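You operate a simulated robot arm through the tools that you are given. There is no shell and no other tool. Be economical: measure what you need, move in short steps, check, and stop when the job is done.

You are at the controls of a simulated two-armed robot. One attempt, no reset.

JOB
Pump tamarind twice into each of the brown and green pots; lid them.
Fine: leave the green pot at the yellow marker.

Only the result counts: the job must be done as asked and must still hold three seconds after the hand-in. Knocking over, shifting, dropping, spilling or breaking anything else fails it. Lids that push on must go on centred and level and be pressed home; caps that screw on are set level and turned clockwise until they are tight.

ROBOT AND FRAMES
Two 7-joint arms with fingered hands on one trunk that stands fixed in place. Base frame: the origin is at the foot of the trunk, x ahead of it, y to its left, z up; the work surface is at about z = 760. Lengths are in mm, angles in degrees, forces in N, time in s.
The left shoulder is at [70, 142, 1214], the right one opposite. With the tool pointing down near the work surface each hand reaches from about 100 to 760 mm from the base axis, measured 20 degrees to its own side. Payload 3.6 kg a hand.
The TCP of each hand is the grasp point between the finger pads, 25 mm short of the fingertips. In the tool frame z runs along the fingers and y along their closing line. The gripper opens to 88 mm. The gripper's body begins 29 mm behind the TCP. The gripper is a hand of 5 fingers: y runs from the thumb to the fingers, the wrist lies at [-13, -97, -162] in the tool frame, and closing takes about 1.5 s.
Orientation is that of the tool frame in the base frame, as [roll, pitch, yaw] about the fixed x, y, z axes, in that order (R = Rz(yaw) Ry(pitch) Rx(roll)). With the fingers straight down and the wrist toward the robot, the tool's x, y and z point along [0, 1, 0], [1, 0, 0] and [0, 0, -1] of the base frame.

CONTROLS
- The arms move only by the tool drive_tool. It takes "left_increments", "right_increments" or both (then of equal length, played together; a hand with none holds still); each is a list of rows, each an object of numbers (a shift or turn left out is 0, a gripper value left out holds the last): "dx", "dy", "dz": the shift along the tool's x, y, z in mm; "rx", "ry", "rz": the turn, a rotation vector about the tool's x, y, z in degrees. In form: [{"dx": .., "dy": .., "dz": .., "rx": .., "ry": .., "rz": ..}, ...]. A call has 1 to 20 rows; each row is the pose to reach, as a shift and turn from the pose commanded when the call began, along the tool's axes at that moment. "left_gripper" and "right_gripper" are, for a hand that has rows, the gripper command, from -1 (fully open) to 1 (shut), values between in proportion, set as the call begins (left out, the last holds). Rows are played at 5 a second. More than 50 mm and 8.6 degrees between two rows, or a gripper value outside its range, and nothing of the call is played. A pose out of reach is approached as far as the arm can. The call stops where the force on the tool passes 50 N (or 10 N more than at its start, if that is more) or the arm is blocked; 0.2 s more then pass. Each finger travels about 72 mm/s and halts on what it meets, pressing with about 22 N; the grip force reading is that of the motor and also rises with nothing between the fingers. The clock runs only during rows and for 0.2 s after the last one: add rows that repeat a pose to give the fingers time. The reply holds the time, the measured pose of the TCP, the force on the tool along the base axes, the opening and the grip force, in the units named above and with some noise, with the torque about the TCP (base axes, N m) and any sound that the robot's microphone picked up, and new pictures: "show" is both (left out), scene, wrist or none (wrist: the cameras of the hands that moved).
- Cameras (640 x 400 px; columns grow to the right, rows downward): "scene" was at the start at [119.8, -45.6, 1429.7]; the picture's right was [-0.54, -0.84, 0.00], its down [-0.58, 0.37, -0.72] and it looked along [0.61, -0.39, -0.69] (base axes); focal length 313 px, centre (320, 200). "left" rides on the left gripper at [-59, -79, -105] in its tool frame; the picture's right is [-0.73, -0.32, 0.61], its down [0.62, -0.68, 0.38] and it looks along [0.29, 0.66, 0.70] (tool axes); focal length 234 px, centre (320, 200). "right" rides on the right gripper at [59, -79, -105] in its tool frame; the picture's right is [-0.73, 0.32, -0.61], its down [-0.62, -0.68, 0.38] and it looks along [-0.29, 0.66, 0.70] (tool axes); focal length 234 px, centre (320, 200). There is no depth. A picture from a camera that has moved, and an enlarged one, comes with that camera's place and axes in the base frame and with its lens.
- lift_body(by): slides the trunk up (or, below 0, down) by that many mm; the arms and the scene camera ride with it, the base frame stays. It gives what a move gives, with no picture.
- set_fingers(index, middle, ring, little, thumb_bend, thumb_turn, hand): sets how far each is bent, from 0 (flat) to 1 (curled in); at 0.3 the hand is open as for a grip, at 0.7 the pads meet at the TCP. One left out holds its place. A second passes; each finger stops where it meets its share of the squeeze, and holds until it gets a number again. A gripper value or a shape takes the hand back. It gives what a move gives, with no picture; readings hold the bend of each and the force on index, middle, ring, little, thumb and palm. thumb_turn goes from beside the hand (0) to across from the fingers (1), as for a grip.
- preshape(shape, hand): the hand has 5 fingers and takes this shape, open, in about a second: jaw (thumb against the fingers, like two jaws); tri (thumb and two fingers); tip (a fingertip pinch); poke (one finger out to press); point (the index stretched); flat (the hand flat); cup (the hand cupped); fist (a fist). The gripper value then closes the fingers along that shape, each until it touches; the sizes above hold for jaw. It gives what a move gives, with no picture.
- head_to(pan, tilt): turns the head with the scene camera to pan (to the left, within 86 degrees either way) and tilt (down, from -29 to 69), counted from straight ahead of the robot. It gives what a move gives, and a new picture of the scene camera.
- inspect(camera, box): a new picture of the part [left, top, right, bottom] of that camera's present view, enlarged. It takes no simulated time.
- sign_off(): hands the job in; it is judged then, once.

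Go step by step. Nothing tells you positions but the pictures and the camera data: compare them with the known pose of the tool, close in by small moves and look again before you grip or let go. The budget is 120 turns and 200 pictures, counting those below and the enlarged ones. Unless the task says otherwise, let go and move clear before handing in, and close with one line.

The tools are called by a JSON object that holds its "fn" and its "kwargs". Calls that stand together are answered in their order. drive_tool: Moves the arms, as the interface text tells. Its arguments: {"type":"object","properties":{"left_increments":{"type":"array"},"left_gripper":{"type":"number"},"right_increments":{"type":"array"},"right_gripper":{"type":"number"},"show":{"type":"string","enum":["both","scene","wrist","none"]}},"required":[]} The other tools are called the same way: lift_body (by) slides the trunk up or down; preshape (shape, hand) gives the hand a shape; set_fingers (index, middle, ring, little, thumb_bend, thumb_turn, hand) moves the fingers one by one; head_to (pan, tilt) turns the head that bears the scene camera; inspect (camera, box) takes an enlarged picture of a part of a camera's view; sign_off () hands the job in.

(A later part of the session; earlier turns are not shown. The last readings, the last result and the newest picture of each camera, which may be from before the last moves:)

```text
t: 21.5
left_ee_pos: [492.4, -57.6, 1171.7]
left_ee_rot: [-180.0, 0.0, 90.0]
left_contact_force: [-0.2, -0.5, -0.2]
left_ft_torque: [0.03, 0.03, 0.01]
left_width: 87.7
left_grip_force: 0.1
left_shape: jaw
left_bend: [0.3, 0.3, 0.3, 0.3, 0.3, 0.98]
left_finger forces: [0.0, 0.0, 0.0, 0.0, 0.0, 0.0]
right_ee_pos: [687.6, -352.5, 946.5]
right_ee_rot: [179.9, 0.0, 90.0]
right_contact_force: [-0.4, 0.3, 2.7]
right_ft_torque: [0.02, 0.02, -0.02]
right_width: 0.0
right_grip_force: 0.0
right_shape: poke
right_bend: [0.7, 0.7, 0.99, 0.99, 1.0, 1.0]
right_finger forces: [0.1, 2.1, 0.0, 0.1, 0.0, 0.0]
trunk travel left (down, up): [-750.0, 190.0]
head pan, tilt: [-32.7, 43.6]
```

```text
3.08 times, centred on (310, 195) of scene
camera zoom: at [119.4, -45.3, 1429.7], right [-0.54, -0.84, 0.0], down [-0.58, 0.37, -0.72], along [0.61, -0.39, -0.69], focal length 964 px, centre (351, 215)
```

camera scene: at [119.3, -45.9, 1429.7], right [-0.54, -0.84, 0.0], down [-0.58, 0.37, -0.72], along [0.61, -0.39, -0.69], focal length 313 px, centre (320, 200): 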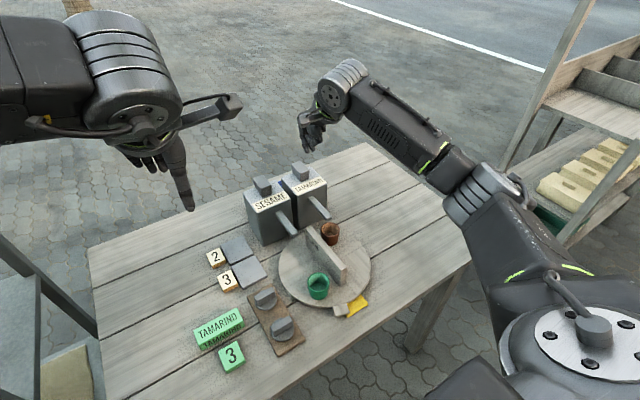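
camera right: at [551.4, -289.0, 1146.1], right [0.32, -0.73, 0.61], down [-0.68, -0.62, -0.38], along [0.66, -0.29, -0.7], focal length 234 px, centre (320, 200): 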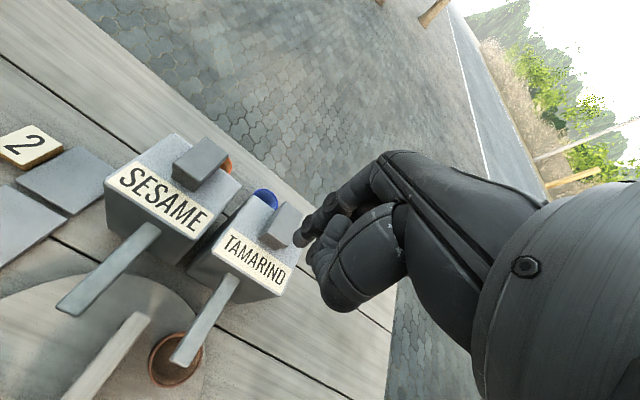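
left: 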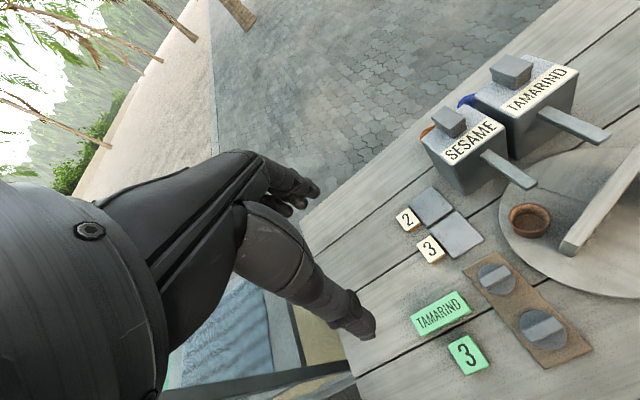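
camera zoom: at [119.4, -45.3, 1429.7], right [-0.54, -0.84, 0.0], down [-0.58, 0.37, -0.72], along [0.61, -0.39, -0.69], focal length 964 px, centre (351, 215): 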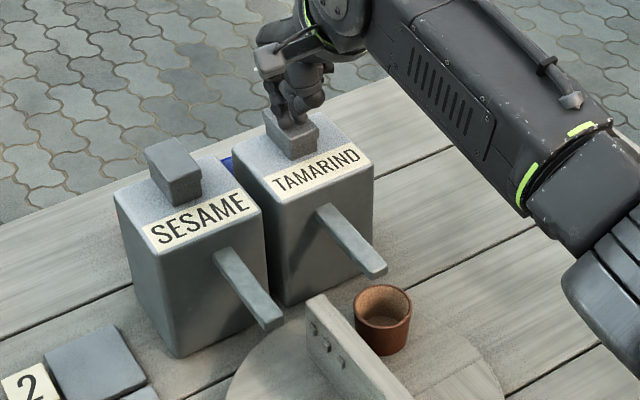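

Contact is light at 2.7 N. I'll press further in small steps.

{"fn": "drive_tool", "kwargs": {"right_increments": [{"dz": 2}, {"dz": 4}, {"dz": 6}, {"dz": 8}, {"dz": 10}], "show": "none"}}

```text
t: 22.7
left_ee_pos: [492.0, -56.9, 1171.2]
left_ee_rot: [-180.0, 0.1, 90.0]
left_contact_force: [0.8, 0.4, -0.2]
left_ft_torque: [0.0, -0.01, -0.01]
left_width: 87.7
left_grip_force: 0.0
left_shape: jaw
left_bend: [0.3, 0.3, 0.3, 0.3, 0.3, 0.98]
left_finger forces: [0.0, 0.0, 0.1, 0.0, 0.1, 0.0]
right_ee_pos: [686.8, -351.1, 937.2]
right_ee_rot: [179.8, 0.1, 89.8]
right_contact_force: [1.1, -1.2, 4.6]
right_ft_torque: [-0.09, -0.04, 0.01]
right_width: 0.1
right_grip_force: 0.0
right_shape: poke
right_bend: [0.7, 0.7, 0.99, 0.99, 1.0, 1.0]
right_finger forces: [0.1, 4.7, 0.1, 0.0, 0.1, 0.1]
trunk travel left (down, up): [-750.0, 190.0]
head pan, tilt: [-32.7, 43.6]
```

{"fn": "drive_tool", "kwargs": {"right_increments": [{"dz": 2}, {"dz": 4}, {"dz": 6}, {"dz": 8}], "show": "none"}}

{"fn": "inspect", "kwargs": {"camera": "scene", "box": [240, 130, 380, 260]}}

```text
t: 23.7
left_ee_pos: [488.5, -55.0, 1172.5]
left_ee_rot: [179.8, 0.1, 90.0]
left_contact_force: [-0.2, 0.2, -0.2]
left_ft_torque: [0.0, 0.01, -0.02]
left_width: 87.7
left_grip_force: 0.1
left_shape: jaw
left_bend: [0.3, 0.3, 0.3, 0.3, 0.3, 0.98]
left_finger forces: [0.0, 0.0, 0.0, 0.1, 0.0, 0.1]
right_ee_pos: [685.4, -350.3, 934.8]
right_ee_rot: [179.4, 0.1, 89.9]
right_contact_force: [8.6, -5.0, 31.0]
right_ft_torque: [-0.33, -0.22, 0.08]
right_width: 0.0
right_grip_force: 0.1
right_shape: poke
right_bend: [0.7, 0.7, 0.99, 0.99, 1.0, 1.0]
right_finger forces: [6.3, 25.5, 0.0, 0.1, 0.1, 0.1]
trunk travel left (down, up): [-750.0, 190.0]
head pan, tilt: [-32.7, 43.6]
```

```text
3.08 times, centred on (310, 195) of scene
camera zoom: at [114.8, -43.2, 1430.5], right [-0.54, -0.84, 0.0], down [-0.58, 0.37, -0.73], along [0.61, -0.39, -0.69], focal length 964 px, centre (351, 215)
```

zoom: 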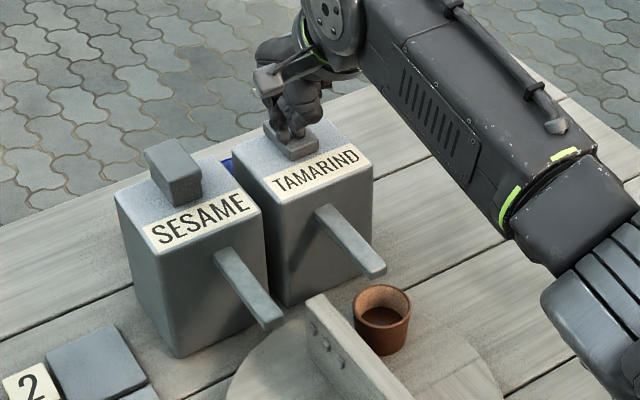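

The knob bottomed at 31 N and the pot looks darker inside, so that seems to be one dose. I'll release fully and check.

{"fn": "drive_tool", "kwargs": {"right_increments": [{"dz": -8}, {"dz": -16}, {"dz": -26}, {"dz": -36}, {"dz": -46}, {"dz": -46}, {"dz": -46}], "show": "none"}}

{"fn": "inspect", "kwargs": {"camera": "scene", "box": [240, 130, 380, 260]}}

{"fn": "inspect", "kwargs": {"camera": "scene", "box": [300, 210, 350, 260]}}

```text
t: 25.3
left_ee_pos: [492.7, -59.1, 1171.1]
left_ee_rot: [-179.9, 0.0, 90.0]
left_contact_force: [-0.6, 0.3, 0.4]
left_ft_torque: [0.0, -0.01, 0.0]
left_width: 87.8
left_grip_force: 0.1
left_shape: jaw
left_bend: [0.3, 0.3, 0.3, 0.3, 0.3, 0.98]
left_finger forces: [0.0, 0.0, 0.0, 0.0, 0.1, 0.1]
right_ee_pos: [686.3, -348.4, 974.7]
right_ee_rot: [180.0, 0.0, 89.9]
right_contact_force: [-0.1, 0.8, -0.7]
right_ft_torque: [-0.04, -0.02, 0.02]
right_width: 0.0
right_grip_force: 0.1
right_shape: poke
right_bend: [0.7, 0.7, 0.99, 0.99, 1.0, 1.0]
right_finger forces: [0.1, 0.0, 0.0, 0.0, 0.1, 0.0]
trunk travel left (down, up): [-750.0, 190.0]
head pan, tilt: [-32.7, 43.6]
```

```text
3.08 times, centred on (310, 195) of scene
camera zoom: at [120.0, -45.6, 1429.6], right [-0.54, -0.84, 0.0], down [-0.58, 0.37, -0.72], along [0.61, -0.39, -0.69], focal length 964 px, centre (351, 215)
```

zoom: 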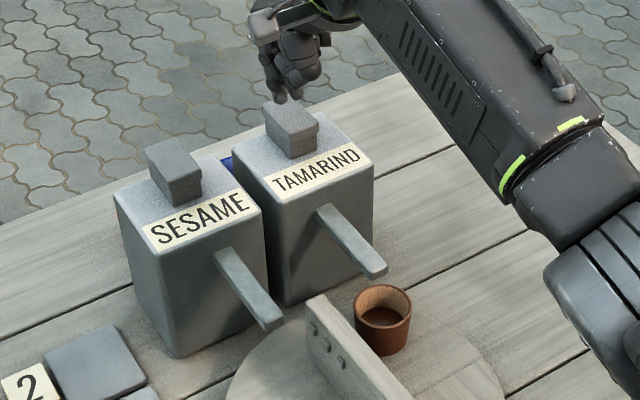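

```text
8.00 times, centred on (325, 235) of scene
camera zoom: at [120.0, -45.6, 1429.6], right [-0.54, -0.84, 0.0], down [-0.58, 0.37, -0.72], along [0.61, -0.39, -0.69], focal length 2507 px, centre (280, -80)
```

zoom: 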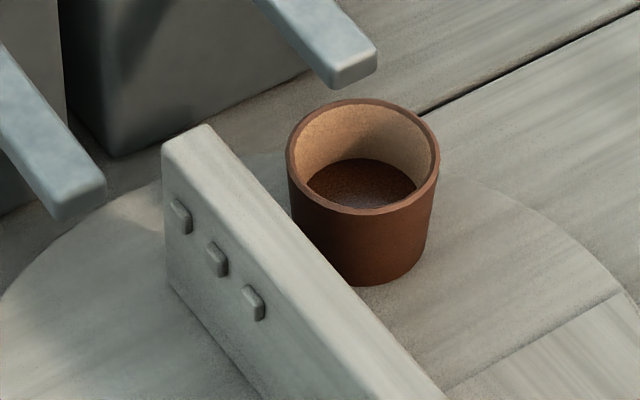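

One dose is in and the knob sprang back. Second press.

{"fn": "drive_tool", "kwargs": {"right_increments": [{"dz": 10}, {"dz": 20}, {"dz": 28}, {"dz": 34}, {"dz": 38}, {"dz": 42}, {"dz": 46}, {"dz": 46}], "show": "none"}}

{"fn": "drive_tool", "kwargs": {"right_increments": [{"dz": -8}, {"dz": -16}, {"dz": -26}, {"dz": -36}, {"dz": -46}, {"dz": -46}, {"dz": -46}], "show": "none"}}

{"fn": "inspect", "kwargs": {"camera": "scene", "box": [270, 160, 370, 260]}}

```text
t: 27.1
left_ee_pos: [488.2, -56.8, 1173.0]
left_ee_rot: [179.9, 0.0, 90.0]
left_contact_force: [-0.1, -0.4, 0.5]
left_ft_torque: [0.03, 0.0, 0.0]
left_width: 87.5
left_grip_force: 0.2
left_shape: jaw
left_bend: [0.3, 0.3, 0.3, 0.3, 0.3, 0.98]
left_finger forces: [0.0, 0.0, 0.1, 0.0, 0.0, 0.0]
right_ee_pos: [686.1, -350.6, 934.9]
right_ee_rot: [179.3, 0.1, 89.9]
right_contact_force: [9.6, -6.7, 38.7]
right_ft_torque: [-0.36, -0.23, 0.09]
right_width: 0.0
right_grip_force: 0.0
right_shape: poke
right_bend: [0.7, 0.7, 0.99, 0.99, 1.0, 1.0]
right_finger forces: [13.0, 25.6, 0.1, 0.1, 0.0, 0.1]
trunk travel left (down, up): [-750.0, 190.0]
head pan, tilt: [-32.7, 43.6]
```

```text
t: 28.7
left_ee_pos: [493.1, -58.6, 1171.0]
left_ee_rot: [180.0, 0.0, 90.0]
left_contact_force: [0.6, -0.6, 0.9]
left_ft_torque: [0.02, -0.01, 0.0]
left_width: 87.8
left_grip_force: 0.0
left_shape: jaw
left_bend: [0.3, 0.3, 0.3, 0.3, 0.3, 0.98]
left_finger forces: [0.1, 0.0, 0.0, 0.0, 0.0, 0.0]
right_ee_pos: [686.9, -349.9, 974.3]
right_ee_rot: [180.0, 0.0, 89.8]
right_contact_force: [1.0, 0.2, -0.1]
right_ft_torque: [-0.02, 0.0, -0.01]
right_width: 0.0
right_grip_force: 0.1
right_shape: poke
right_bend: [0.7, 0.7, 0.99, 0.99, 1.0, 1.0]
right_finger forces: [0.0, 0.1, 0.1, 0.0, 0.1, 0.1]
trunk travel left (down, up): [-750.0, 190.0]
head pan, tilt: [-32.7, 43.6]
```

```text
4.00 times, centred on (320, 210) of scene
camera zoom: at [120.0, -45.6, 1429.6], right [-0.54, -0.84, 0.0], down [-0.58, 0.37, -0.72], along [0.61, -0.39, -0.69], focal length 1254 px, centre (320, 160)
```

zoom: 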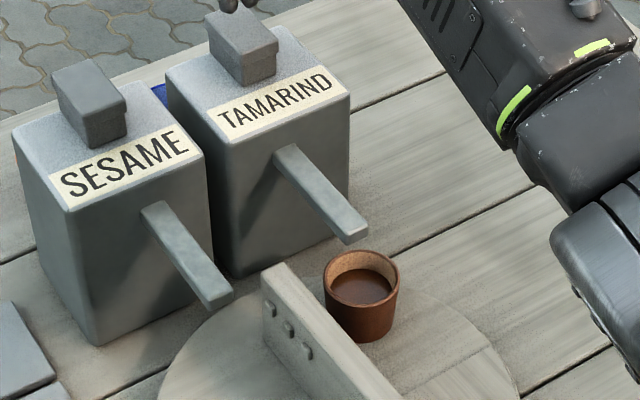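

Two doses are in the brown pot and its level has risen. I'll return to the right side of the wall, above the B half and raised, and look before lowering.

{"fn": "drive_tool", "kwargs": {"right_increments": [{"dz": -35}, {"dz": -70}, {"dy": -24, "dz": -70, "rz": -8}, {"dy": -48, "dz": -70, "rz": -16}, {"dy": -72, "dz": -70, "rz": -24}, {"dy": -96, "dz": -70, "rz": -32}, {"dy": -120, "dz": -70, "rz": -40}, {"dy": -144, "dz": -70, "rz": -48}, {"dy": -168, "dx": -3, "dz": -70, "rz": -56}, {"dy": -192, "dx": -6, "dz": -70, "rz": -64}, {"dy": -216, "dx": -9, "dz": -70, "rz": -72}, {"dy": -240, "dx": -12, "dz": -70, "rz": -80}, {"dy": -240, "dx": -12, "dz": -30, "rz": -80}, {"dy": -240, "dx": -12, "dz": 10, "rz": -80}, {"dy": -240, "dx": -12, "dz": 50, "rz": -80}, {"dy": -240, "dx": -12, "dz": 50, "rz": -80}], "show": "none"}}

{"fn": "inspect", "kwargs": {"camera": "scene", "box": [250, 170, 410, 310]}}

```text
t: 32.1
left_ee_pos: [492.1, -58.7, 1170.9]
left_ee_rot: [-179.9, 0.1, 89.9]
left_contact_force: [-0.2, -0.4, 0.1]
left_ft_torque: [-0.02, 0.0, 0.0]
left_width: 87.8
left_grip_force: 0.1
left_shape: jaw
left_bend: [0.3, 0.3, 0.3, 0.3, 0.3, 0.98]
left_finger forces: [0.1, 0.1, 0.0, 0.1, 0.1, 0.0]
right_ee_pos: [446.1, -362.5, 925.2]
right_ee_rot: [-180.0, 0.1, 169.9]
right_contact_force: [0.6, -0.6, 0.2]
right_ft_torque: [0.03, 0.02, -0.01]
right_width: 0.2
right_grip_force: 0.0
right_shape: poke
right_bend: [0.7, 0.7, 0.99, 0.99, 1.0, 1.0]
right_finger forces: [0.1, 0.1, 0.0, 0.0, 0.0, 0.1]
trunk travel left (down, up): [-750.0, 190.0]
head pan, tilt: [-32.7, 43.6]
```

```text
2.86 times, centred on (330, 240) of scene
camera zoom: at [119.9, -45.5, 1429.7], right [-0.54, -0.84, 0.0], down [-0.58, 0.37, -0.72], along [0.61, -0.39, -0.69], focal length 896 px, centre (291, 86)
```

zoom: 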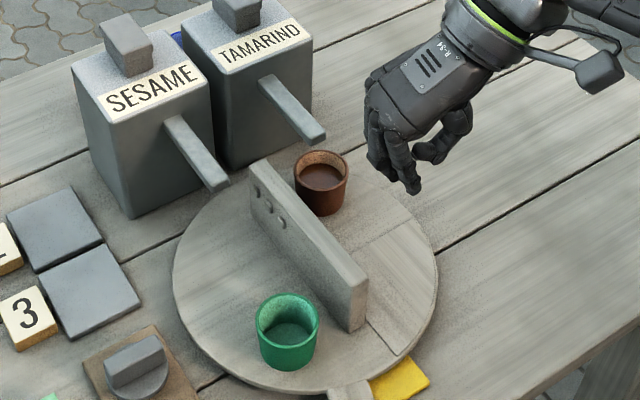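

The way is clear. I'll lower and close up to the wall.

{"fn": "drive_tool", "kwargs": {"right_increments": [{"dz": 30}, {"dz": 60}, {"dz": 86}, {"dz": 86, "dy": 8, "dx": 2}, {"dz": 86, "dy": 16, "dx": 4}, {"dz": 86, "dy": 23, "dx": 5}, {"dz": 86, "dy": 23, "dx": 5}], "show": "none"}}

{"fn": "inspect", "kwargs": {"camera": "scene", "box": [250, 170, 410, 310]}}

```text
t: 33.7
left_ee_pos: [492.9, -59.0, 1171.0]
left_ee_rot: [-179.9, -0.1, 90.0]
left_contact_force: [-0.4, -0.2, 0.4]
left_ft_torque: [-0.01, 0.01, -0.05]
left_width: 87.9
left_grip_force: 0.1
left_shape: jaw
left_bend: [0.3, 0.3, 0.3, 0.3, 0.3, 0.98]
left_finger forces: [0.1, 0.0, 0.0, 0.0, 0.0, 0.0]
right_ee_pos: [446.0, -339.5, 836.7]
right_ee_rot: [180.0, 0.0, 169.8]
right_contact_force: [-0.3, -1.0, 0.0]
right_ft_torque: [0.01, -0.03, -0.02]
right_width: 0.0
right_grip_force: 0.1
right_shape: poke
right_bend: [0.7, 0.7, 0.99, 0.99, 1.0, 1.0]
right_finger forces: [0.1, 0.7, 0.0, 0.0, 0.0, 0.1]
trunk travel left (down, up): [-750.0, 190.0]
head pan, tilt: [-32.7, 43.6]
```

```text
2.86 times, centred on (330, 240) of scene
camera zoom: at [119.8, -45.7, 1429.6], right [-0.54, -0.84, 0.0], down [-0.58, 0.37, -0.72], along [0.61, -0.39, -0.69], focal length 896 px, centre (291, 86)
```

zoom: 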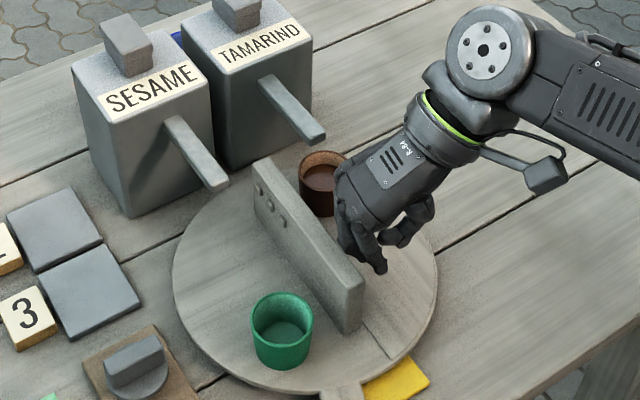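

It's in contact. I'll sweep 40° clockwise, with the hand turning along with the wall.

{"fn": "drive_tool", "kwargs": {"right_increments": [{"dx": 3, "dy": 2.8, "rz": 4}, {"dx": 6.1, "dy": 5.7, "rz": 8}, {"dx": 8.8, "dy": 8.8, "rz": 12}, {"dx": 11.3, "dy": 12.1, "rz": 16}, {"dx": 13.5, "dy": 15.6, "rz": 20}, {"dx": 15.6, "dy": 19.3, "rz": 24}, {"dx": 17.3, "dy": 23.1, "rz": 28}, {"dx": 18.8, "dy": 26.9, "rz": 32}, {"dx": 20, "dy": 30.9, "rz": 36}, {"dx": 20.9, "dy": 34.9, "rz": 40}, {"dx": 20.9, "dy": 34.9, "rz": 40}], "show": "none"}}

{"fn": "inspect", "kwargs": {"camera": "scene", "box": [250, 170, 410, 310]}}

```text
t: 36.1
left_ee_pos: [492.5, -57.3, 1170.4]
left_ee_rot: [-179.9, 0.0, 90.0]
left_contact_force: [-1.4, 0.3, 0.4]
left_ft_torque: [0.01, 0.03, -0.01]
left_width: 87.6
left_grip_force: 0.1
left_shape: jaw
left_bend: [0.3, 0.3, 0.3, 0.3, 0.3, 0.98]
left_finger forces: [0.0, 0.0, 0.0, 0.0, 0.0, 0.0]
right_ee_pos: [433.8, -300.2, 837.4]
right_ee_rot: [179.9, 0.0, 129.9]
right_contact_force: [-0.9, -0.1, 0.0]
right_ft_torque: [0.02, 0.02, 0.03]
right_width: 0.1
right_grip_force: 0.0
right_shape: poke
right_bend: [0.7, 0.7, 0.99, 0.99, 1.0, 1.0]
right_finger forces: [0.1, 0.6, 0.0, 0.1, 0.0, 0.0]
trunk travel left (down, up): [-750.0, 190.0]
head pan, tilt: [-32.7, 43.6]
```

```text
2.86 times, centred on (330, 240) of scene
camera zoom: at [119.6, -45.7, 1429.7], right [-0.54, -0.84, 0.0], down [-0.58, 0.37, -0.72], along [0.61, -0.39, -0.69], focal length 896 px, centre (291, 86)
```

zoom: 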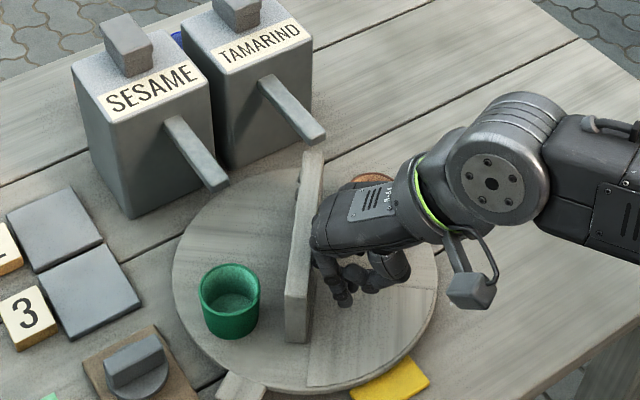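

That works well. By symmetry, the same row list gives another 40°.

{"fn": "drive_tool", "kwargs": {"right_increments": [{"dx": 3, "dy": 2.8, "rz": 4}, {"dx": 6.1, "dy": 5.7, "rz": 8}, {"dx": 8.8, "dy": 8.8, "rz": 12}, {"dx": 11.3, "dy": 12.1, "rz": 16}, {"dx": 13.5, "dy": 15.6, "rz": 20}, {"dx": 15.6, "dy": 19.3, "rz": 24}, {"dx": 17.3, "dy": 23.1, "rz": 28}, {"dx": 18.8, "dy": 26.9, "rz": 32}, {"dx": 20, "dy": 30.9, "rz": 36}, {"dx": 20.9, "dy": 34.9, "rz": 40}, {"dx": 20.9, "dy": 34.9, "rz": 40}], "show": "none"}}

{"fn": "inspect", "kwargs": {"camera": "scene", "box": [250, 170, 410, 310]}}

```text
t: 38.5
left_ee_pos: [491.7, -59.6, 1171.2]
left_ee_rot: [180.0, 0.0, 90.0]
left_contact_force: [0.2, 0.0, -0.2]
left_ft_torque: [0.0, -0.02, 0.02]
left_width: 87.4
left_grip_force: 0.0
left_shape: jaw
left_bend: [0.3, 0.3, 0.3, 0.3, 0.3, 0.98]
left_finger forces: [0.0, 0.0, 0.0, 0.0, 0.0, 0.1]
right_ee_pos: [444.3, -263.1, 837.4]
right_ee_rot: [-180.0, 0.1, 89.8]
right_contact_force: [-1.1, 0.3, 0.5]
right_ft_torque: [-0.03, 0.02, -0.01]
right_width: 0.2
right_grip_force: 0.1
right_shape: poke
right_bend: [0.7, 0.7, 0.99, 0.99, 1.0, 1.0]
right_finger forces: [0.0, 0.5, 0.0, 0.0, 0.1, 0.0]
trunk travel left (down, up): [-750.0, 190.0]
head pan, tilt: [-32.7, 43.6]
```

```text
2.86 times, centred on (330, 240) of scene
camera zoom: at [119.6, -45.6, 1429.7], right [-0.54, -0.84, 0.0], down [-0.58, 0.37, -0.72], along [0.61, -0.39, -0.69], focal length 896 px, centre (291, 86)
```

zoom: 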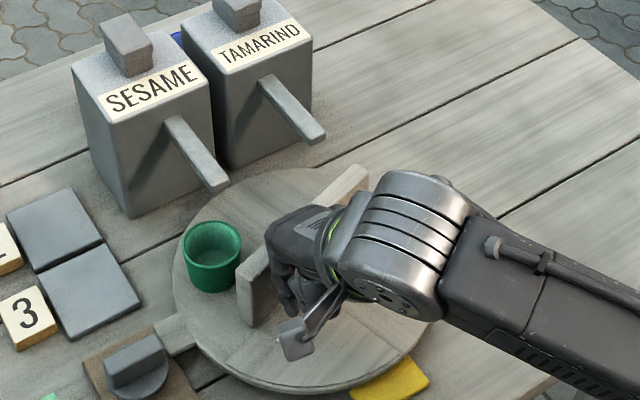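

Same situation as at the start. I'll repeat the fixed-orientation push that went well, which should bring the brown pot to 180°.

{"fn": "drive_tool", "kwargs": {"right_increments": [{"dy": 3.4, "dx": 4}, {"dy": 6.8, "dx": 8}, {"dy": 11, "dx": 11.5}, {"dy": 15, "dx": 14.7}, {"dy": 19.5, "dx": 17.5}, {"dy": 24.1, "dx": 19.8}, {"dy": 29, "dx": 22}, {"dy": 34, "dx": 23.3}, {"dy": 39, "dx": 24.3}, {"dy": 44.3, "dx": 24}, {"dy": 44.3, "dx": 24}], "show": "none"}}

{"fn": "inspect", "kwargs": {"camera": "scene", "box": [250, 170, 410, 310]}}

```text
t: 40.9
left_ee_pos: [491.8, -58.0, 1171.4]
left_ee_rot: [179.9, 0.0, 90.0]
left_contact_force: [-0.6, 0.1, -0.4]
left_ft_torque: [-0.01, 0.0, -0.03]
left_width: 87.4
left_grip_force: 0.1
left_shape: jaw
left_bend: [0.3, 0.3, 0.3, 0.3, 0.3, 0.98]
left_finger forces: [0.1, 0.1, 0.0, 0.1, 0.1, 0.1]
right_ee_pos: [489.0, -237.5, 837.8]
right_ee_rot: [180.0, -0.1, 90.0]
right_contact_force: [-0.6, 0.4, 0.6]
right_ft_torque: [-0.03, 0.0, -0.01]
right_width: 0.3
right_grip_force: 0.1
right_shape: poke
right_bend: [0.7, 0.7, 0.99, 0.99, 1.0, 1.0]
right_finger forces: [0.0, 0.0, 0.5, 0.0, 0.1, 0.1]
trunk travel left (down, up): [-750.0, 190.0]
head pan, tilt: [-32.7, 43.6]
```

```text
2.86 times, centred on (330, 240) of scene
camera zoom: at [119.6, -45.4, 1429.7], right [-0.54, -0.84, 0.0], down [-0.58, 0.37, -0.72], along [0.61, -0.39, -0.69], focal length 896 px, centre (291, 86)
```

zoom: 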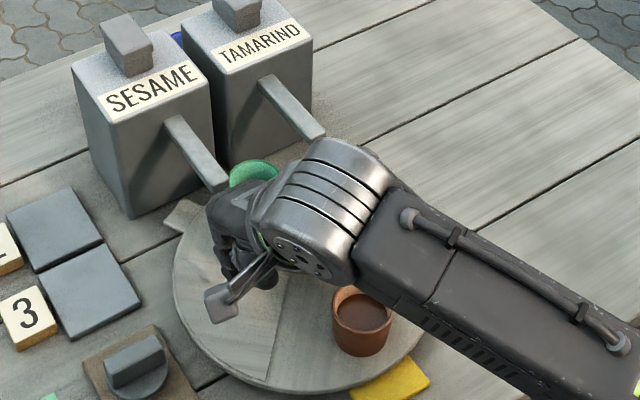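

The brown pot is now on the robot side, and it's lid time. I'll back out, rise and go above the near lid with the jaw shape.

{"fn": "drive_tool", "kwargs": {"right_increments": [{"dy": -12, "dz": -5}, {"dy": -18, "dz": -40}, {"dy": -18, "dz": -85}, {"dy": -18, "dz": -130}, {"dy": -35, "dx": 30, "dz": -140}, {"dy": -55, "dx": 65, "dz": -140}, {"dy": -83, "dx": 100, "dz": -140}, {"dy": -83, "dx": 100, "dz": -140}], "show": "none"}}

{"fn": "preshape", "kwargs": {"hand": "right", "shape": "jaw"}}

{"fn": "inspect", "kwargs": {"camera": "scene", "box": [200, 170, 400, 370]}}

{"fn": "inspect", "kwargs": {"camera": "right", "box": [0, 0, 640, 400]}}

```text
t: 42.7
left_ee_pos: [491.2, -59.6, 1169.7]
left_ee_rot: [-179.9, 0.0, 90.0]
left_contact_force: [-0.3, 0.6, 0.7]
left_ft_torque: [-0.01, 0.01, 0.02]
left_width: 87.6
left_grip_force: 0.0
left_shape: jaw
left_bend: [0.3, 0.3, 0.3, 0.3, 0.3, 0.98]
left_finger forces: [0.0, 0.0, 0.0, 0.1, 0.1, 0.0]
right_ee_pos: [410.2, -136.0, 975.9]
right_ee_rot: [180.0, 0.1, 89.9]
right_contact_force: [-0.1, 0.5, 0.8]
right_ft_torque: [0.01, 0.03, 0.01]
right_width: 0.0
right_grip_force: 0.0
right_shape: poke
right_bend: [0.7, 0.7, 0.99, 0.99, 1.0, 1.0]
right_finger forces: [0.0, 0.0, 0.1, 0.0, 0.0, 0.0]
trunk travel left (down, up): [-750.0, 190.0]
head pan, tilt: [-32.7, 43.6]
```

```text
t: 43.6
left_ee_pos: [491.8, -58.5, 1171.2]
left_ee_rot: [179.9, 0.1, 89.9]
left_contact_force: [-0.7, 0.4, -0.5]
left_ft_torque: [-0.01, 0.0, -0.02]
left_width: 87.4
left_grip_force: 0.1
left_shape: jaw
left_bend: [0.3, 0.3, 0.3, 0.3, 0.3, 0.98]
left_finger forces: [0.1, 0.0, 0.0, 0.0, 0.1, 0.0]
right_ee_pos: [411.5, -134.5, 975.5]
right_ee_rot: [-180.0, 0.0, 89.9]
right_contact_force: [0.3, -0.1, 0.0]
right_ft_torque: [0.0, 0.01, -0.01]
right_width: 87.6
right_grip_force: 0.0
right_shape: jaw
right_bend: [0.3, 0.3, 0.3, 0.3, 0.3, 0.98]
right_finger forces: [0.1, 0.0, 0.1, 0.0, 0.0, 0.0]
trunk travel left (down, up): [-750.0, 190.0]
head pan, tilt: [-32.7, 43.6]
```

```text
2.00 times, centred on (300, 270) of scene
camera zoom: at [119.9, -45.2, 1429.7], right [-0.54, -0.84, 0.0], down [-0.58, 0.37, -0.72], along [0.61, -0.39, -0.69], focal length 627 px, centre (360, 60)
```

zoom: 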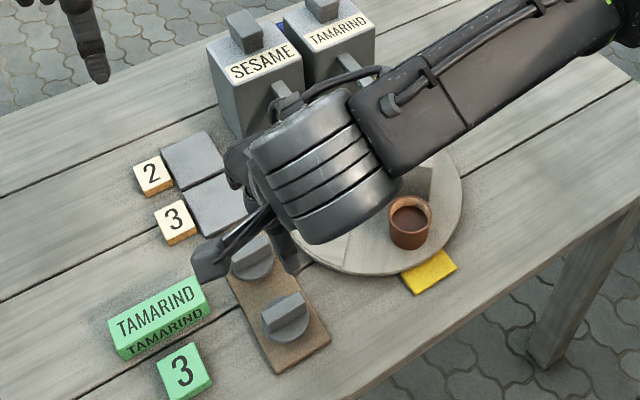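

```text
1.00 times, centred on (320, 200) of right (not enlarged: the box is as wide or as high as the picture)
camera zoom: at [332.6, -76.9, 1081.2], right [0.32, -0.73, 0.61], down [-0.68, -0.62, -0.38], along [0.66, -0.29, -0.7], focal length 234 px, centre (320, 200)
```

zoom: 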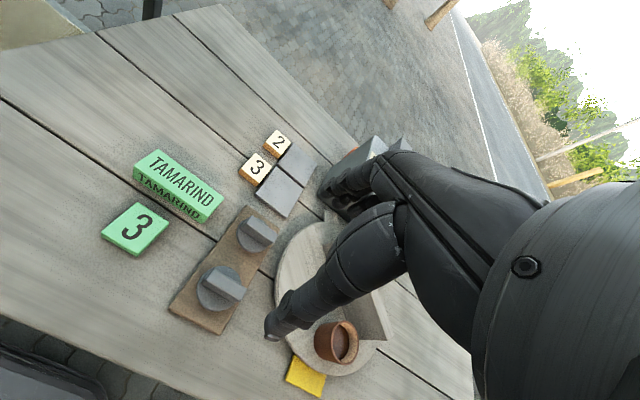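

The near lid's handle is at about (407,-137) with its top at z 797 and its bar along y, which suits the present orientation. I'll descend over it with the jaw open.

{"fn": "drive_tool", "kwargs": {"right_increments": [{"dy": -4, "dx": -1.5, "dz": 30}, {"dy": -4, "dx": -1.5, "dz": 65}, {"dy": -4, "dx": -1.5, "dz": 100}, {"dy": -4, "dx": -1.5, "dz": 130}, {"dy": -4, "dx": -1.5, "dz": 150}, {"dy": -4, "dx": -1.5, "dz": 160}, {"dy": -4, "dx": -1.5, "dz": 160}]}}

{"fn": "inspect", "kwargs": {"camera": "right", "box": [150, 150, 400, 380]}}

{"fn": "inspect", "kwargs": {"camera": "scene", "box": [220, 250, 340, 370]}}

```text
t: 45.2
left_ee_pos: [492.3, -59.5, 1171.2]
left_ee_rot: [180.0, 0.1, 90.0]
left_contact_force: [-0.2, 0.2, -0.1]
left_ft_torque: [-0.03, -0.03, 0.0]
left_width: 87.8
left_grip_force: 0.1
left_shape: jaw
left_bend: [0.3, 0.3, 0.3, 0.3, 0.3, 0.98]
left_finger forces: [0.1, 0.0, 0.0, 0.0, 0.0, 0.0]
right_ee_pos: [402.1, -141.5, 817.0]
right_ee_rot: [179.9, -0.1, 89.9]
right_contact_force: [-0.7, -0.4, 0.8]
right_ft_torque: [-0.01, 0.0, 0.0]
right_width: 87.9
right_grip_force: 0.1
right_shape: jaw
right_bend: [0.3, 0.3, 0.3, 0.3, 0.3, 0.98]
right_finger forces: [0.0, 0.0, 0.0, 0.0, 0.0, 0.0]
trunk travel left (down, up): [-750.0, 190.0]
head pan, tilt: [-32.7, 43.6]
camera scene: at [119.8, -45.6, 1429.7], right [-0.54, -0.84, 0.0], down [-0.58, 0.37, -0.72], along [0.61, -0.39, -0.69], focal length 313 px, centre (320, 200)
camera right: at [324.2, -83.0, 921.3], right [0.32, -0.73, 0.61], down [-0.68, -0.62, -0.38], along [0.66, -0.29, -0.7], focal length 234 px, centre (320, 200)
```

scene: 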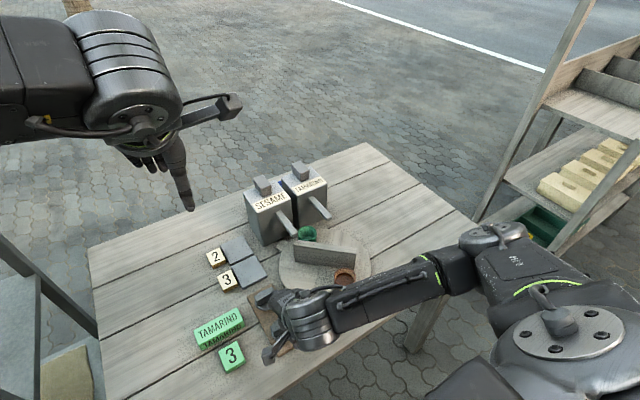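
right: 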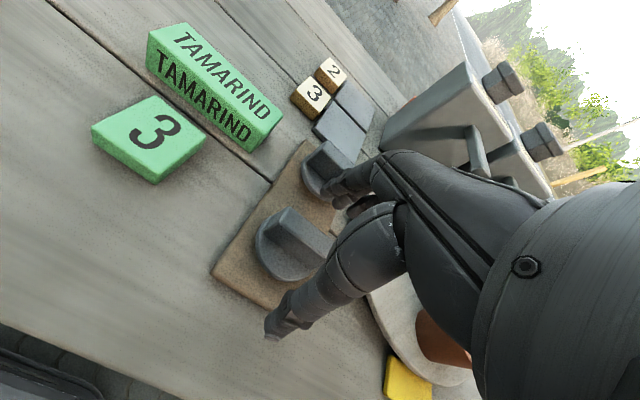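

```text
1.74 times, centred on (275, 265) of right
camera zoom: at [324.2, -83.0, 921.3], right [0.32, -0.73, 0.61], down [-0.68, -0.62, -0.38], along [0.66, -0.29, -0.7], focal length 407 px, centre (398, 87)
```

zoom: 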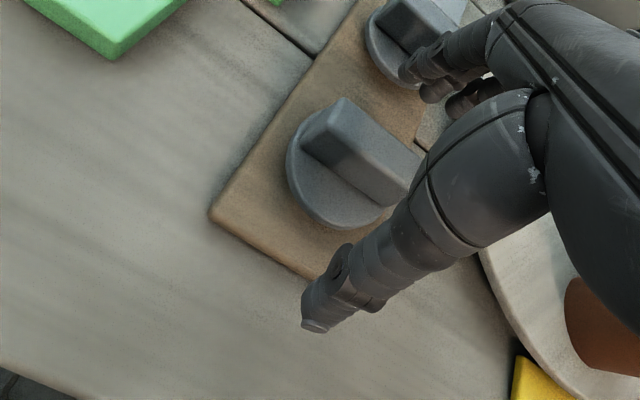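

```text
3.33 times, centred on (280, 310) of scene
camera zoom: at [119.8, -45.6, 1429.7], right [-0.54, -0.84, 0.0], down [-0.58, 0.37, -0.72], along [0.61, -0.39, -0.69], focal length 1045 px, centre (453, -167)
```

zoom: 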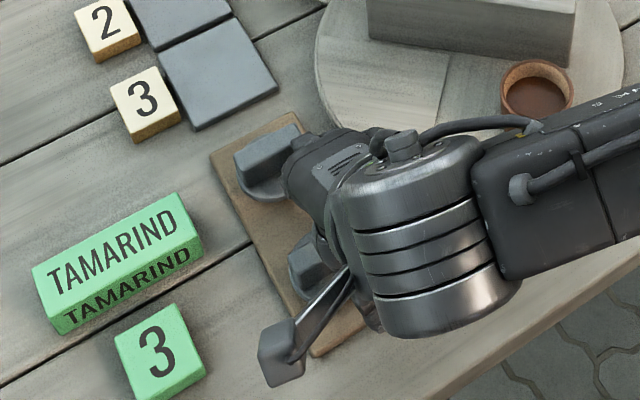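

The actual TCP is at (403,-142) and the lid is near (407,-136). I'll narrow the opening a little, centre over it and lower.

{"fn": "drive_tool", "kwargs": {"right_increments": [{"dy": 2, "dx": 3}, {"dy": 4.5, "dx": 5.5}, {"dy": 4.5, "dx": 5.5}, {"dy": 4.5, "dx": 5.5, "dz": 6}, {"dy": 4.5, "dx": 5.5, "dz": 12}, {"dy": 4.5, "dx": 5.5, "dz": 16}, {"dy": 4.5, "dx": 5.5, "dz": 16}], "right_gripper": -0.2, "show": "none"}}

{"fn": "inspect", "kwargs": {"camera": "right", "box": [200, 160, 400, 340]}}

{"fn": "inspect", "kwargs": {"camera": "left", "box": [340, 60, 640, 360]}}

```text
t: 46.8
left_ee_pos: [492.1, -58.6, 1171.1]
left_ee_rot: [179.9, 0.0, 90.0]
left_contact_force: [0.5, -0.8, -0.5]
left_ft_torque: [0.0, -0.02, 0.02]
left_width: 87.7
left_grip_force: 0.0
left_shape: jaw
left_bend: [0.3, 0.3, 0.3, 0.3, 0.3, 0.98]
left_finger forces: [0.0, 0.0, 0.1, 0.0, 0.1, 0.1]
right_ee_pos: [406.3, -132.9, 801.3]
right_ee_rot: [-180.0, 0.1, 89.9]
right_contact_force: [0.3, 0.4, 0.3]
right_ft_torque: [0.0, 0.0, 0.02]
right_width: 53.2
right_grip_force: 0.1
right_shape: jaw
right_bend: [0.29, 0.4, 0.37, 0.43, 0.64, 1.0]
right_finger forces: [0.1, 0.0, 0.0, 0.0, 0.1, 0.1]
trunk travel left (down, up): [-750.0, 190.0]
head pan, tilt: [-32.7, 43.6]
```

```text
2.22 times, centred on (300, 250) of right
camera zoom: at [328.0, -74.7, 906.3], right [0.32, -0.73, 0.61], down [-0.68, -0.62, -0.38], along [0.66, -0.29, -0.7], focal length 520 px, centre (364, 89)
```

zoom: 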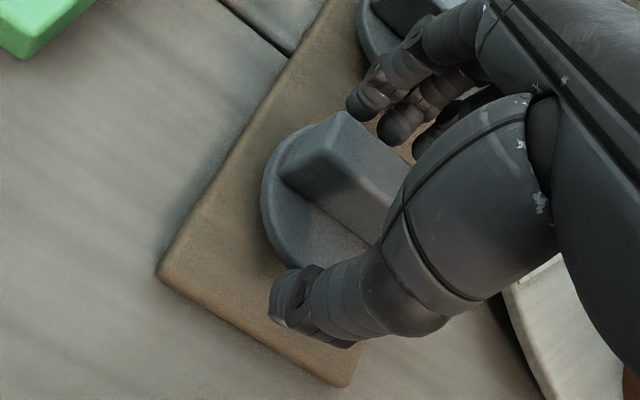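

```text
1.33 times, centred on (490, 210) of left
camera zoom: at [413.7, -118.2, 1275.7], right [-0.32, -0.73, -0.61], down [-0.68, 0.62, -0.38], along [0.66, 0.29, -0.7], focal length 312 px, centre (93, 187)
```

zoom: 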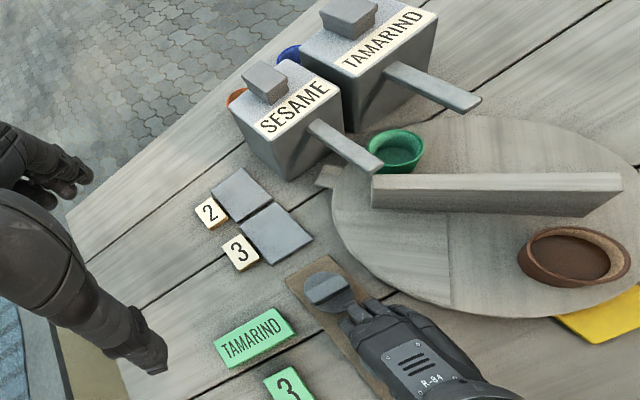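

The fingers straddle the bar, so I'll close the grip.

{"fn": "drive_tool", "kwargs": {"right_increments": [{"dz": 0}, {"dz": 0}, {"dz": 0}, {"dz": 0}, {"dz": 0}, {"dz": 0}, {"dz": 0}, {"dz": 0}, {"dz": 0}], "right_gripper": 0.7, "show": "none"}}

{"fn": "inspect", "kwargs": {"camera": "right", "box": [200, 160, 400, 340]}}

```text
t: 48.8
left_ee_pos: [490.4, -56.5, 1172.6]
left_ee_rot: [179.9, 0.1, 90.0]
left_contact_force: [-0.3, -0.5, 0.5]
left_ft_torque: [0.04, 0.02, -0.03]
left_width: 87.7
left_grip_force: 0.1
left_shape: jaw
left_bend: [0.3, 0.3, 0.3, 0.3, 0.3, 0.98]
left_finger forces: [0.0, 0.1, 0.0, 0.1, 0.0, 0.1]
right_ee_pos: [406.9, -131.3, 803.0]
right_ee_rot: [179.8, 0.0, 89.9]
right_contact_force: [5.7, 1.2, 32.8]
right_ft_torque: [-0.09, 0.14, 0.0]
right_width: 36.9
right_grip_force: 21.9
right_shape: jaw
right_bend: [0.74, 0.46, 0.52, 0.49, 0.75, 1.0]
right_finger forces: [13.8, 10.0, 4.3, 0.0, 33.0, 0.0]
trunk travel left (down, up): [-750.0, 190.0]
head pan, tilt: [-32.7, 43.6]
```

```text
2.22 times, centred on (300, 250) of right
camera zoom: at [326.6, -73.6, 907.9], right [0.32, -0.73, 0.61], down [-0.68, -0.62, -0.39], along [0.66, -0.29, -0.69], focal length 520 px, centre (364, 89)
```

zoom: 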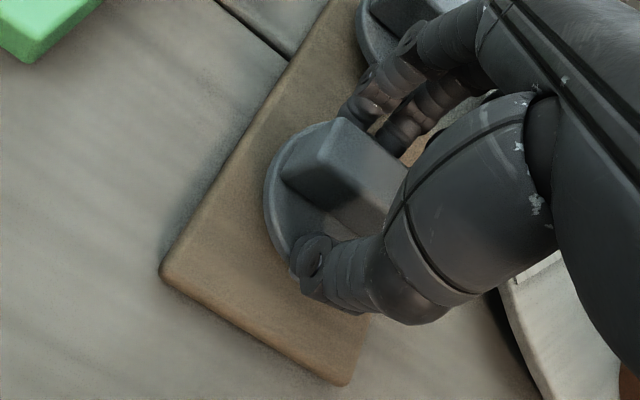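

The fingertips are pressing on the lid plate, so they're too low and a little too far left. I'll open, raise 10 mm, shift 9 mm right and close again.

{"fn": "drive_tool", "kwargs": {"right_increments": [{"dz": 0}, {"dz": 0}, {"dz": 0}, {"dz": -5}, {"dz": -10}, {"dz": -10, "dx": -5}, {"dz": -10, "dx": -9}, {"dz": -10, "dx": -9}], "right_gripper": -0.2, "show": "none"}}

{"fn": "inspect", "kwargs": {"camera": "right", "box": [200, 160, 400, 340]}}

```text
t: 50.6
left_ee_pos: [492.2, -59.4, 1170.8]
left_ee_rot: [179.9, 0.0, 90.0]
left_contact_force: [-0.1, -0.2, -0.8]
left_ft_torque: [0.03, -0.03, -0.02]
left_width: 87.5
left_grip_force: 0.1
left_shape: jaw
left_bend: [0.3, 0.3, 0.3, 0.3, 0.3, 0.98]
left_finger forces: [0.0, 0.0, 0.0, 0.0, 0.0, 0.1]
right_ee_pos: [407.4, -143.5, 810.7]
right_ee_rot: [179.9, 0.0, 89.9]
right_contact_force: [0.1, -0.1, 0.3]
right_ft_torque: [-0.01, -0.01, -0.03]
right_width: 52.6
right_grip_force: 0.1
right_shape: jaw
right_bend: [0.29, 0.41, 0.37, 0.43, 0.65, 1.0]
right_finger forces: [0.0, 0.0, 0.0, 0.1, 0.0, 0.0]
trunk travel left (down, up): [-750.0, 190.0]
head pan, tilt: [-32.7, 43.6]
```

```text
2.22 times, centred on (300, 250) of right
camera zoom: at [328.7, -85.2, 916.1], right [0.32, -0.73, 0.61], down [-0.68, -0.62, -0.38], along [0.66, -0.29, -0.7], focal length 520 px, centre (364, 89)
```

zoom: 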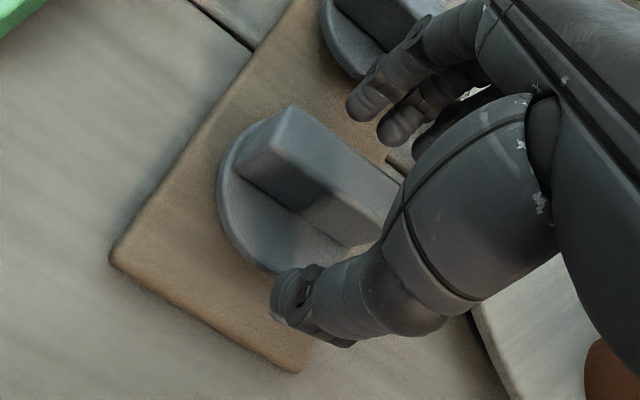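

The TCP is now centred over the bar. Closing again.

{"fn": "drive_tool", "kwargs": {"right_increments": [{"dz": 0}, {"dz": 0}, {"dz": 0}, {"dz": 0}, {"dz": 0}, {"dz": 0}, {"dz": 0}, {"dz": 0}, {"dz": 0}], "right_gripper": 0.7, "show": "none"}}

{"fn": "inspect", "kwargs": {"camera": "right", "box": [200, 160, 400, 340]}}

```text
t: 52.6
left_ee_pos: [491.9, -59.1, 1171.7]
left_ee_rot: [-180.0, 0.0, 90.2]
left_contact_force: [-0.2, -0.7, -0.1]
left_ft_torque: [-0.02, -0.01, -0.01]
left_width: 87.6
left_grip_force: 0.0
left_shape: jaw
left_bend: [0.3, 0.3, 0.3, 0.3, 0.3, 0.98]
left_finger forces: [0.0, 0.0, 0.0, 0.0, 0.0, 0.1]
right_ee_pos: [406.7, -143.8, 811.1]
right_ee_rot: [180.0, 0.0, 90.0]
right_contact_force: [-0.6, -0.3, 0.5]
right_ft_torque: [0.0, -0.04, 0.0]
right_width: 13.6
right_grip_force: 0.0
right_shape: jaw
right_bend: [0.73, 0.61, 0.6, 0.57, 0.74, 1.0]
right_finger forces: [0.3, 0.4, 0.1, 0.1, 0.6, 0.0]
trunk travel left (down, up): [-750.0, 190.0]
head pan, tilt: [-32.7, 43.6]
```

```text
2.22 times, centred on (300, 250) of right
camera zoom: at [328.6, -85.2, 916.1], right [0.32, -0.73, 0.61], down [-0.68, -0.62, -0.38], along [0.66, -0.29, -0.7], focal length 520 px, centre (364, 89)
```

zoom: 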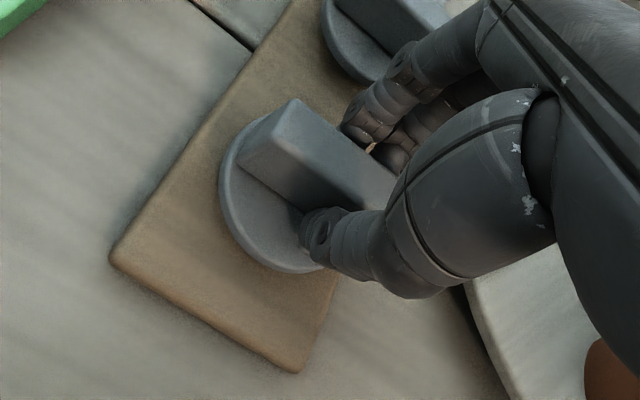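

The fingers are on the bar. I'll squeeze fully and test-lift 15 mm.

{"fn": "drive_tool", "kwargs": {"right_increments": [{"dz": 0}, {"dz": 0}, {"dz": 0}, {"dz": 0}, {"dz": 0}, {"dz": -5}, {"dz": -10}, {"dz": -15}, {"dz": -15}], "right_gripper": 1, "show": "none"}}

{"fn": "inspect", "kwargs": {"camera": "right", "box": [200, 160, 400, 340]}}

{"fn": "inspect", "kwargs": {"camera": "scene", "box": [220, 250, 340, 370]}}

```text
t: 54.6
left_ee_pos: [493.1, -58.9, 1170.6]
left_ee_rot: [-180.0, 0.0, 90.0]
left_contact_force: [0.4, 0.3, 0.3]
left_ft_torque: [0.02, 0.02, 0.01]
left_width: 87.2
left_grip_force: 0.0
left_shape: jaw
left_bend: [0.3, 0.3, 0.3, 0.3, 0.3, 0.98]
left_finger forces: [0.0, 0.1, 0.0, 0.0, 0.0, 0.0]
right_ee_pos: [407.8, -143.1, 826.2]
right_ee_rot: [-179.9, -0.1, 89.8]
right_contact_force: [-0.9, 0.1, -0.1]
right_ft_torque: [0.03, -0.01, -0.05]
right_width: 10.8
right_grip_force: 22.1
right_shape: jaw
right_bend: [0.72, 0.62, 0.7, 0.7, 0.75, 1.0]
right_finger forces: [12.4, 6.8, 0.2, 0.0, 19.1, 0.0]
trunk travel left (down, up): [-750.0, 190.0]
head pan, tilt: [-32.7, 43.6]
```

```text
2.22 times, centred on (300, 250) of right
camera zoom: at [328.5, -85.7, 931.2], right [0.32, -0.73, 0.61], down [-0.68, -0.62, -0.38], along [0.66, -0.29, -0.7], focal length 520 px, centre (364, 89)
```

zoom: 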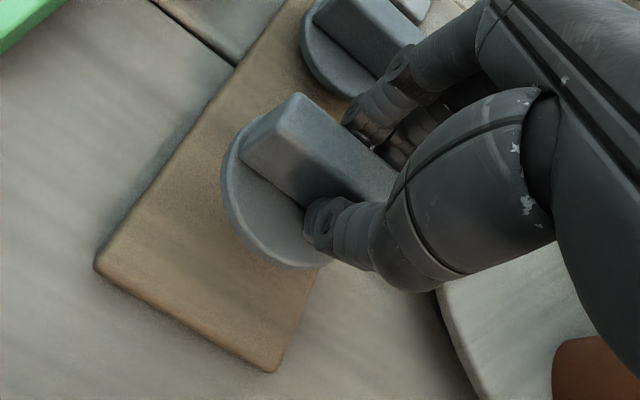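

```text
3.33 times, centred on (280, 310) of scene
camera zoom: at [119.9, -45.5, 1429.7], right [-0.54, -0.84, 0.0], down [-0.58, 0.37, -0.72], along [0.61, -0.39, -0.69], focal length 1045 px, centre (453, -167)
```

zoom: 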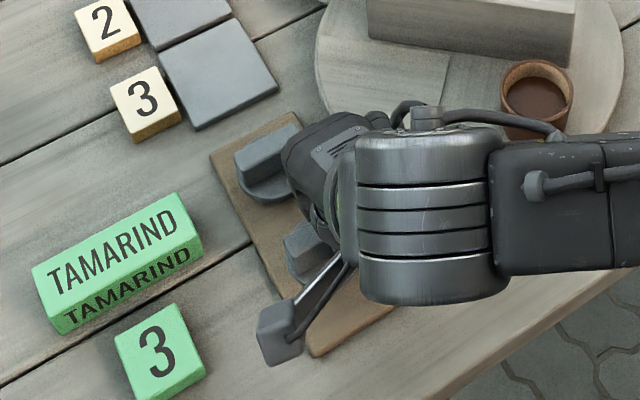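

The lid is held and level. I'll carry it over the brown pot near (413,-299).

{"fn": "drive_tool", "kwargs": {"right_increments": [{"dz": -30}, {"dz": -60}, {"dz": -90}, {"dz": -90, "dx": -25, "dy": 2}, {"dz": -90, "dx": -50, "dy": 3}, {"dz": -90, "dx": -75, "dy": 4}, {"dz": -90, "dx": -100, "dy": 5}, {"dz": -90, "dx": -125, "dy": 6}, {"dz": -90, "dx": -150, "dy": 6}, {"dz": -90, "dx": -160, "dy": 6}, {"dz": -90, "dx": -160, "dy": 6}, {"dz": -90, "dx": -160, "dy": 6}], "show": "none"}}

{"fn": "inspect", "kwargs": {"camera": "scene", "box": [270, 210, 400, 330]}}

{"fn": "inspect", "kwargs": {"camera": "right", "box": [180, 140, 420, 360]}}

{"fn": "inspect", "kwargs": {"camera": "left", "box": [440, 120, 640, 320]}}

```text
t: 57.2
left_ee_pos: [493.1, -58.8, 1168.9]
left_ee_rot: [-180.0, 0.1, 90.0]
left_contact_force: [-0.1, 0.2, 0.6]
left_ft_torque: [-0.01, -0.01, 0.01]
left_width: 87.6
left_grip_force: 0.0
left_shape: jaw
left_bend: [0.3, 0.3, 0.3, 0.3, 0.3, 0.98]
left_finger forces: [0.1, 0.0, 0.0, 0.0, 0.1, 0.0]
right_ee_pos: [410.9, -302.6, 915.3]
right_ee_rot: [-180.0, 0.1, 89.8]
right_contact_force: [-1.1, 0.0, 0.1]
right_ft_torque: [0.01, 0.0, 0.04]
right_width: 10.8
right_grip_force: 22.2
right_shape: jaw
right_bend: [0.72, 0.62, 0.7, 0.7, 0.75, 1.0]
right_finger forces: [12.5, 6.7, 0.1, 0.0, 19.3, 0.0]
trunk travel left (down, up): [-750.0, 190.0]
head pan, tilt: [-32.7, 43.6]
```

```text
3.33 times, centred on (335, 270) of scene
camera zoom: at [119.7, -45.6, 1429.7], right [-0.54, -0.84, 0.0], down [-0.58, 0.37, -0.72], along [0.61, -0.39, -0.69], focal length 1045 px, centre (270, -33)
```

zoom: 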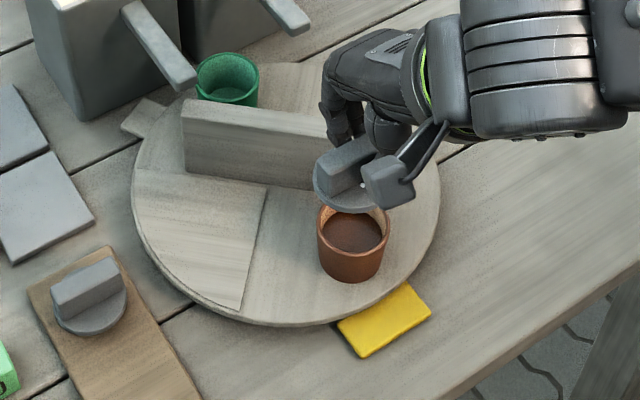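

```text
1.82 times, centred on (300, 250) of right
camera zoom: at [333.0, -244.7, 1020.8], right [0.32, -0.73, 0.61], down [-0.68, -0.62, -0.38], along [0.66, -0.29, -0.7], focal length 426 px, centre (356, 109)
```

zoom: 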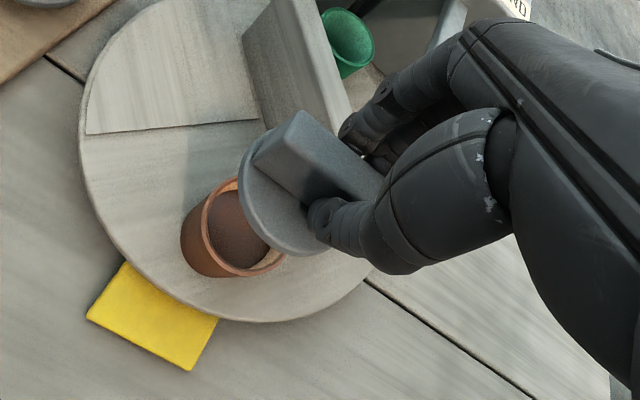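

```text
2.00 times, centred on (540, 220) of left
camera zoom: at [413.6, -118.3, 1275.7], right [-0.32, -0.73, -0.61], down [-0.68, 0.62, -0.38], along [0.66, 0.29, -0.7], focal length 468 px, centre (-120, 160)
```

zoom: 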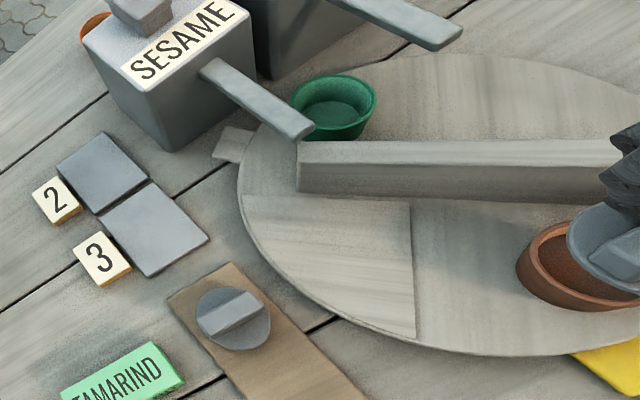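

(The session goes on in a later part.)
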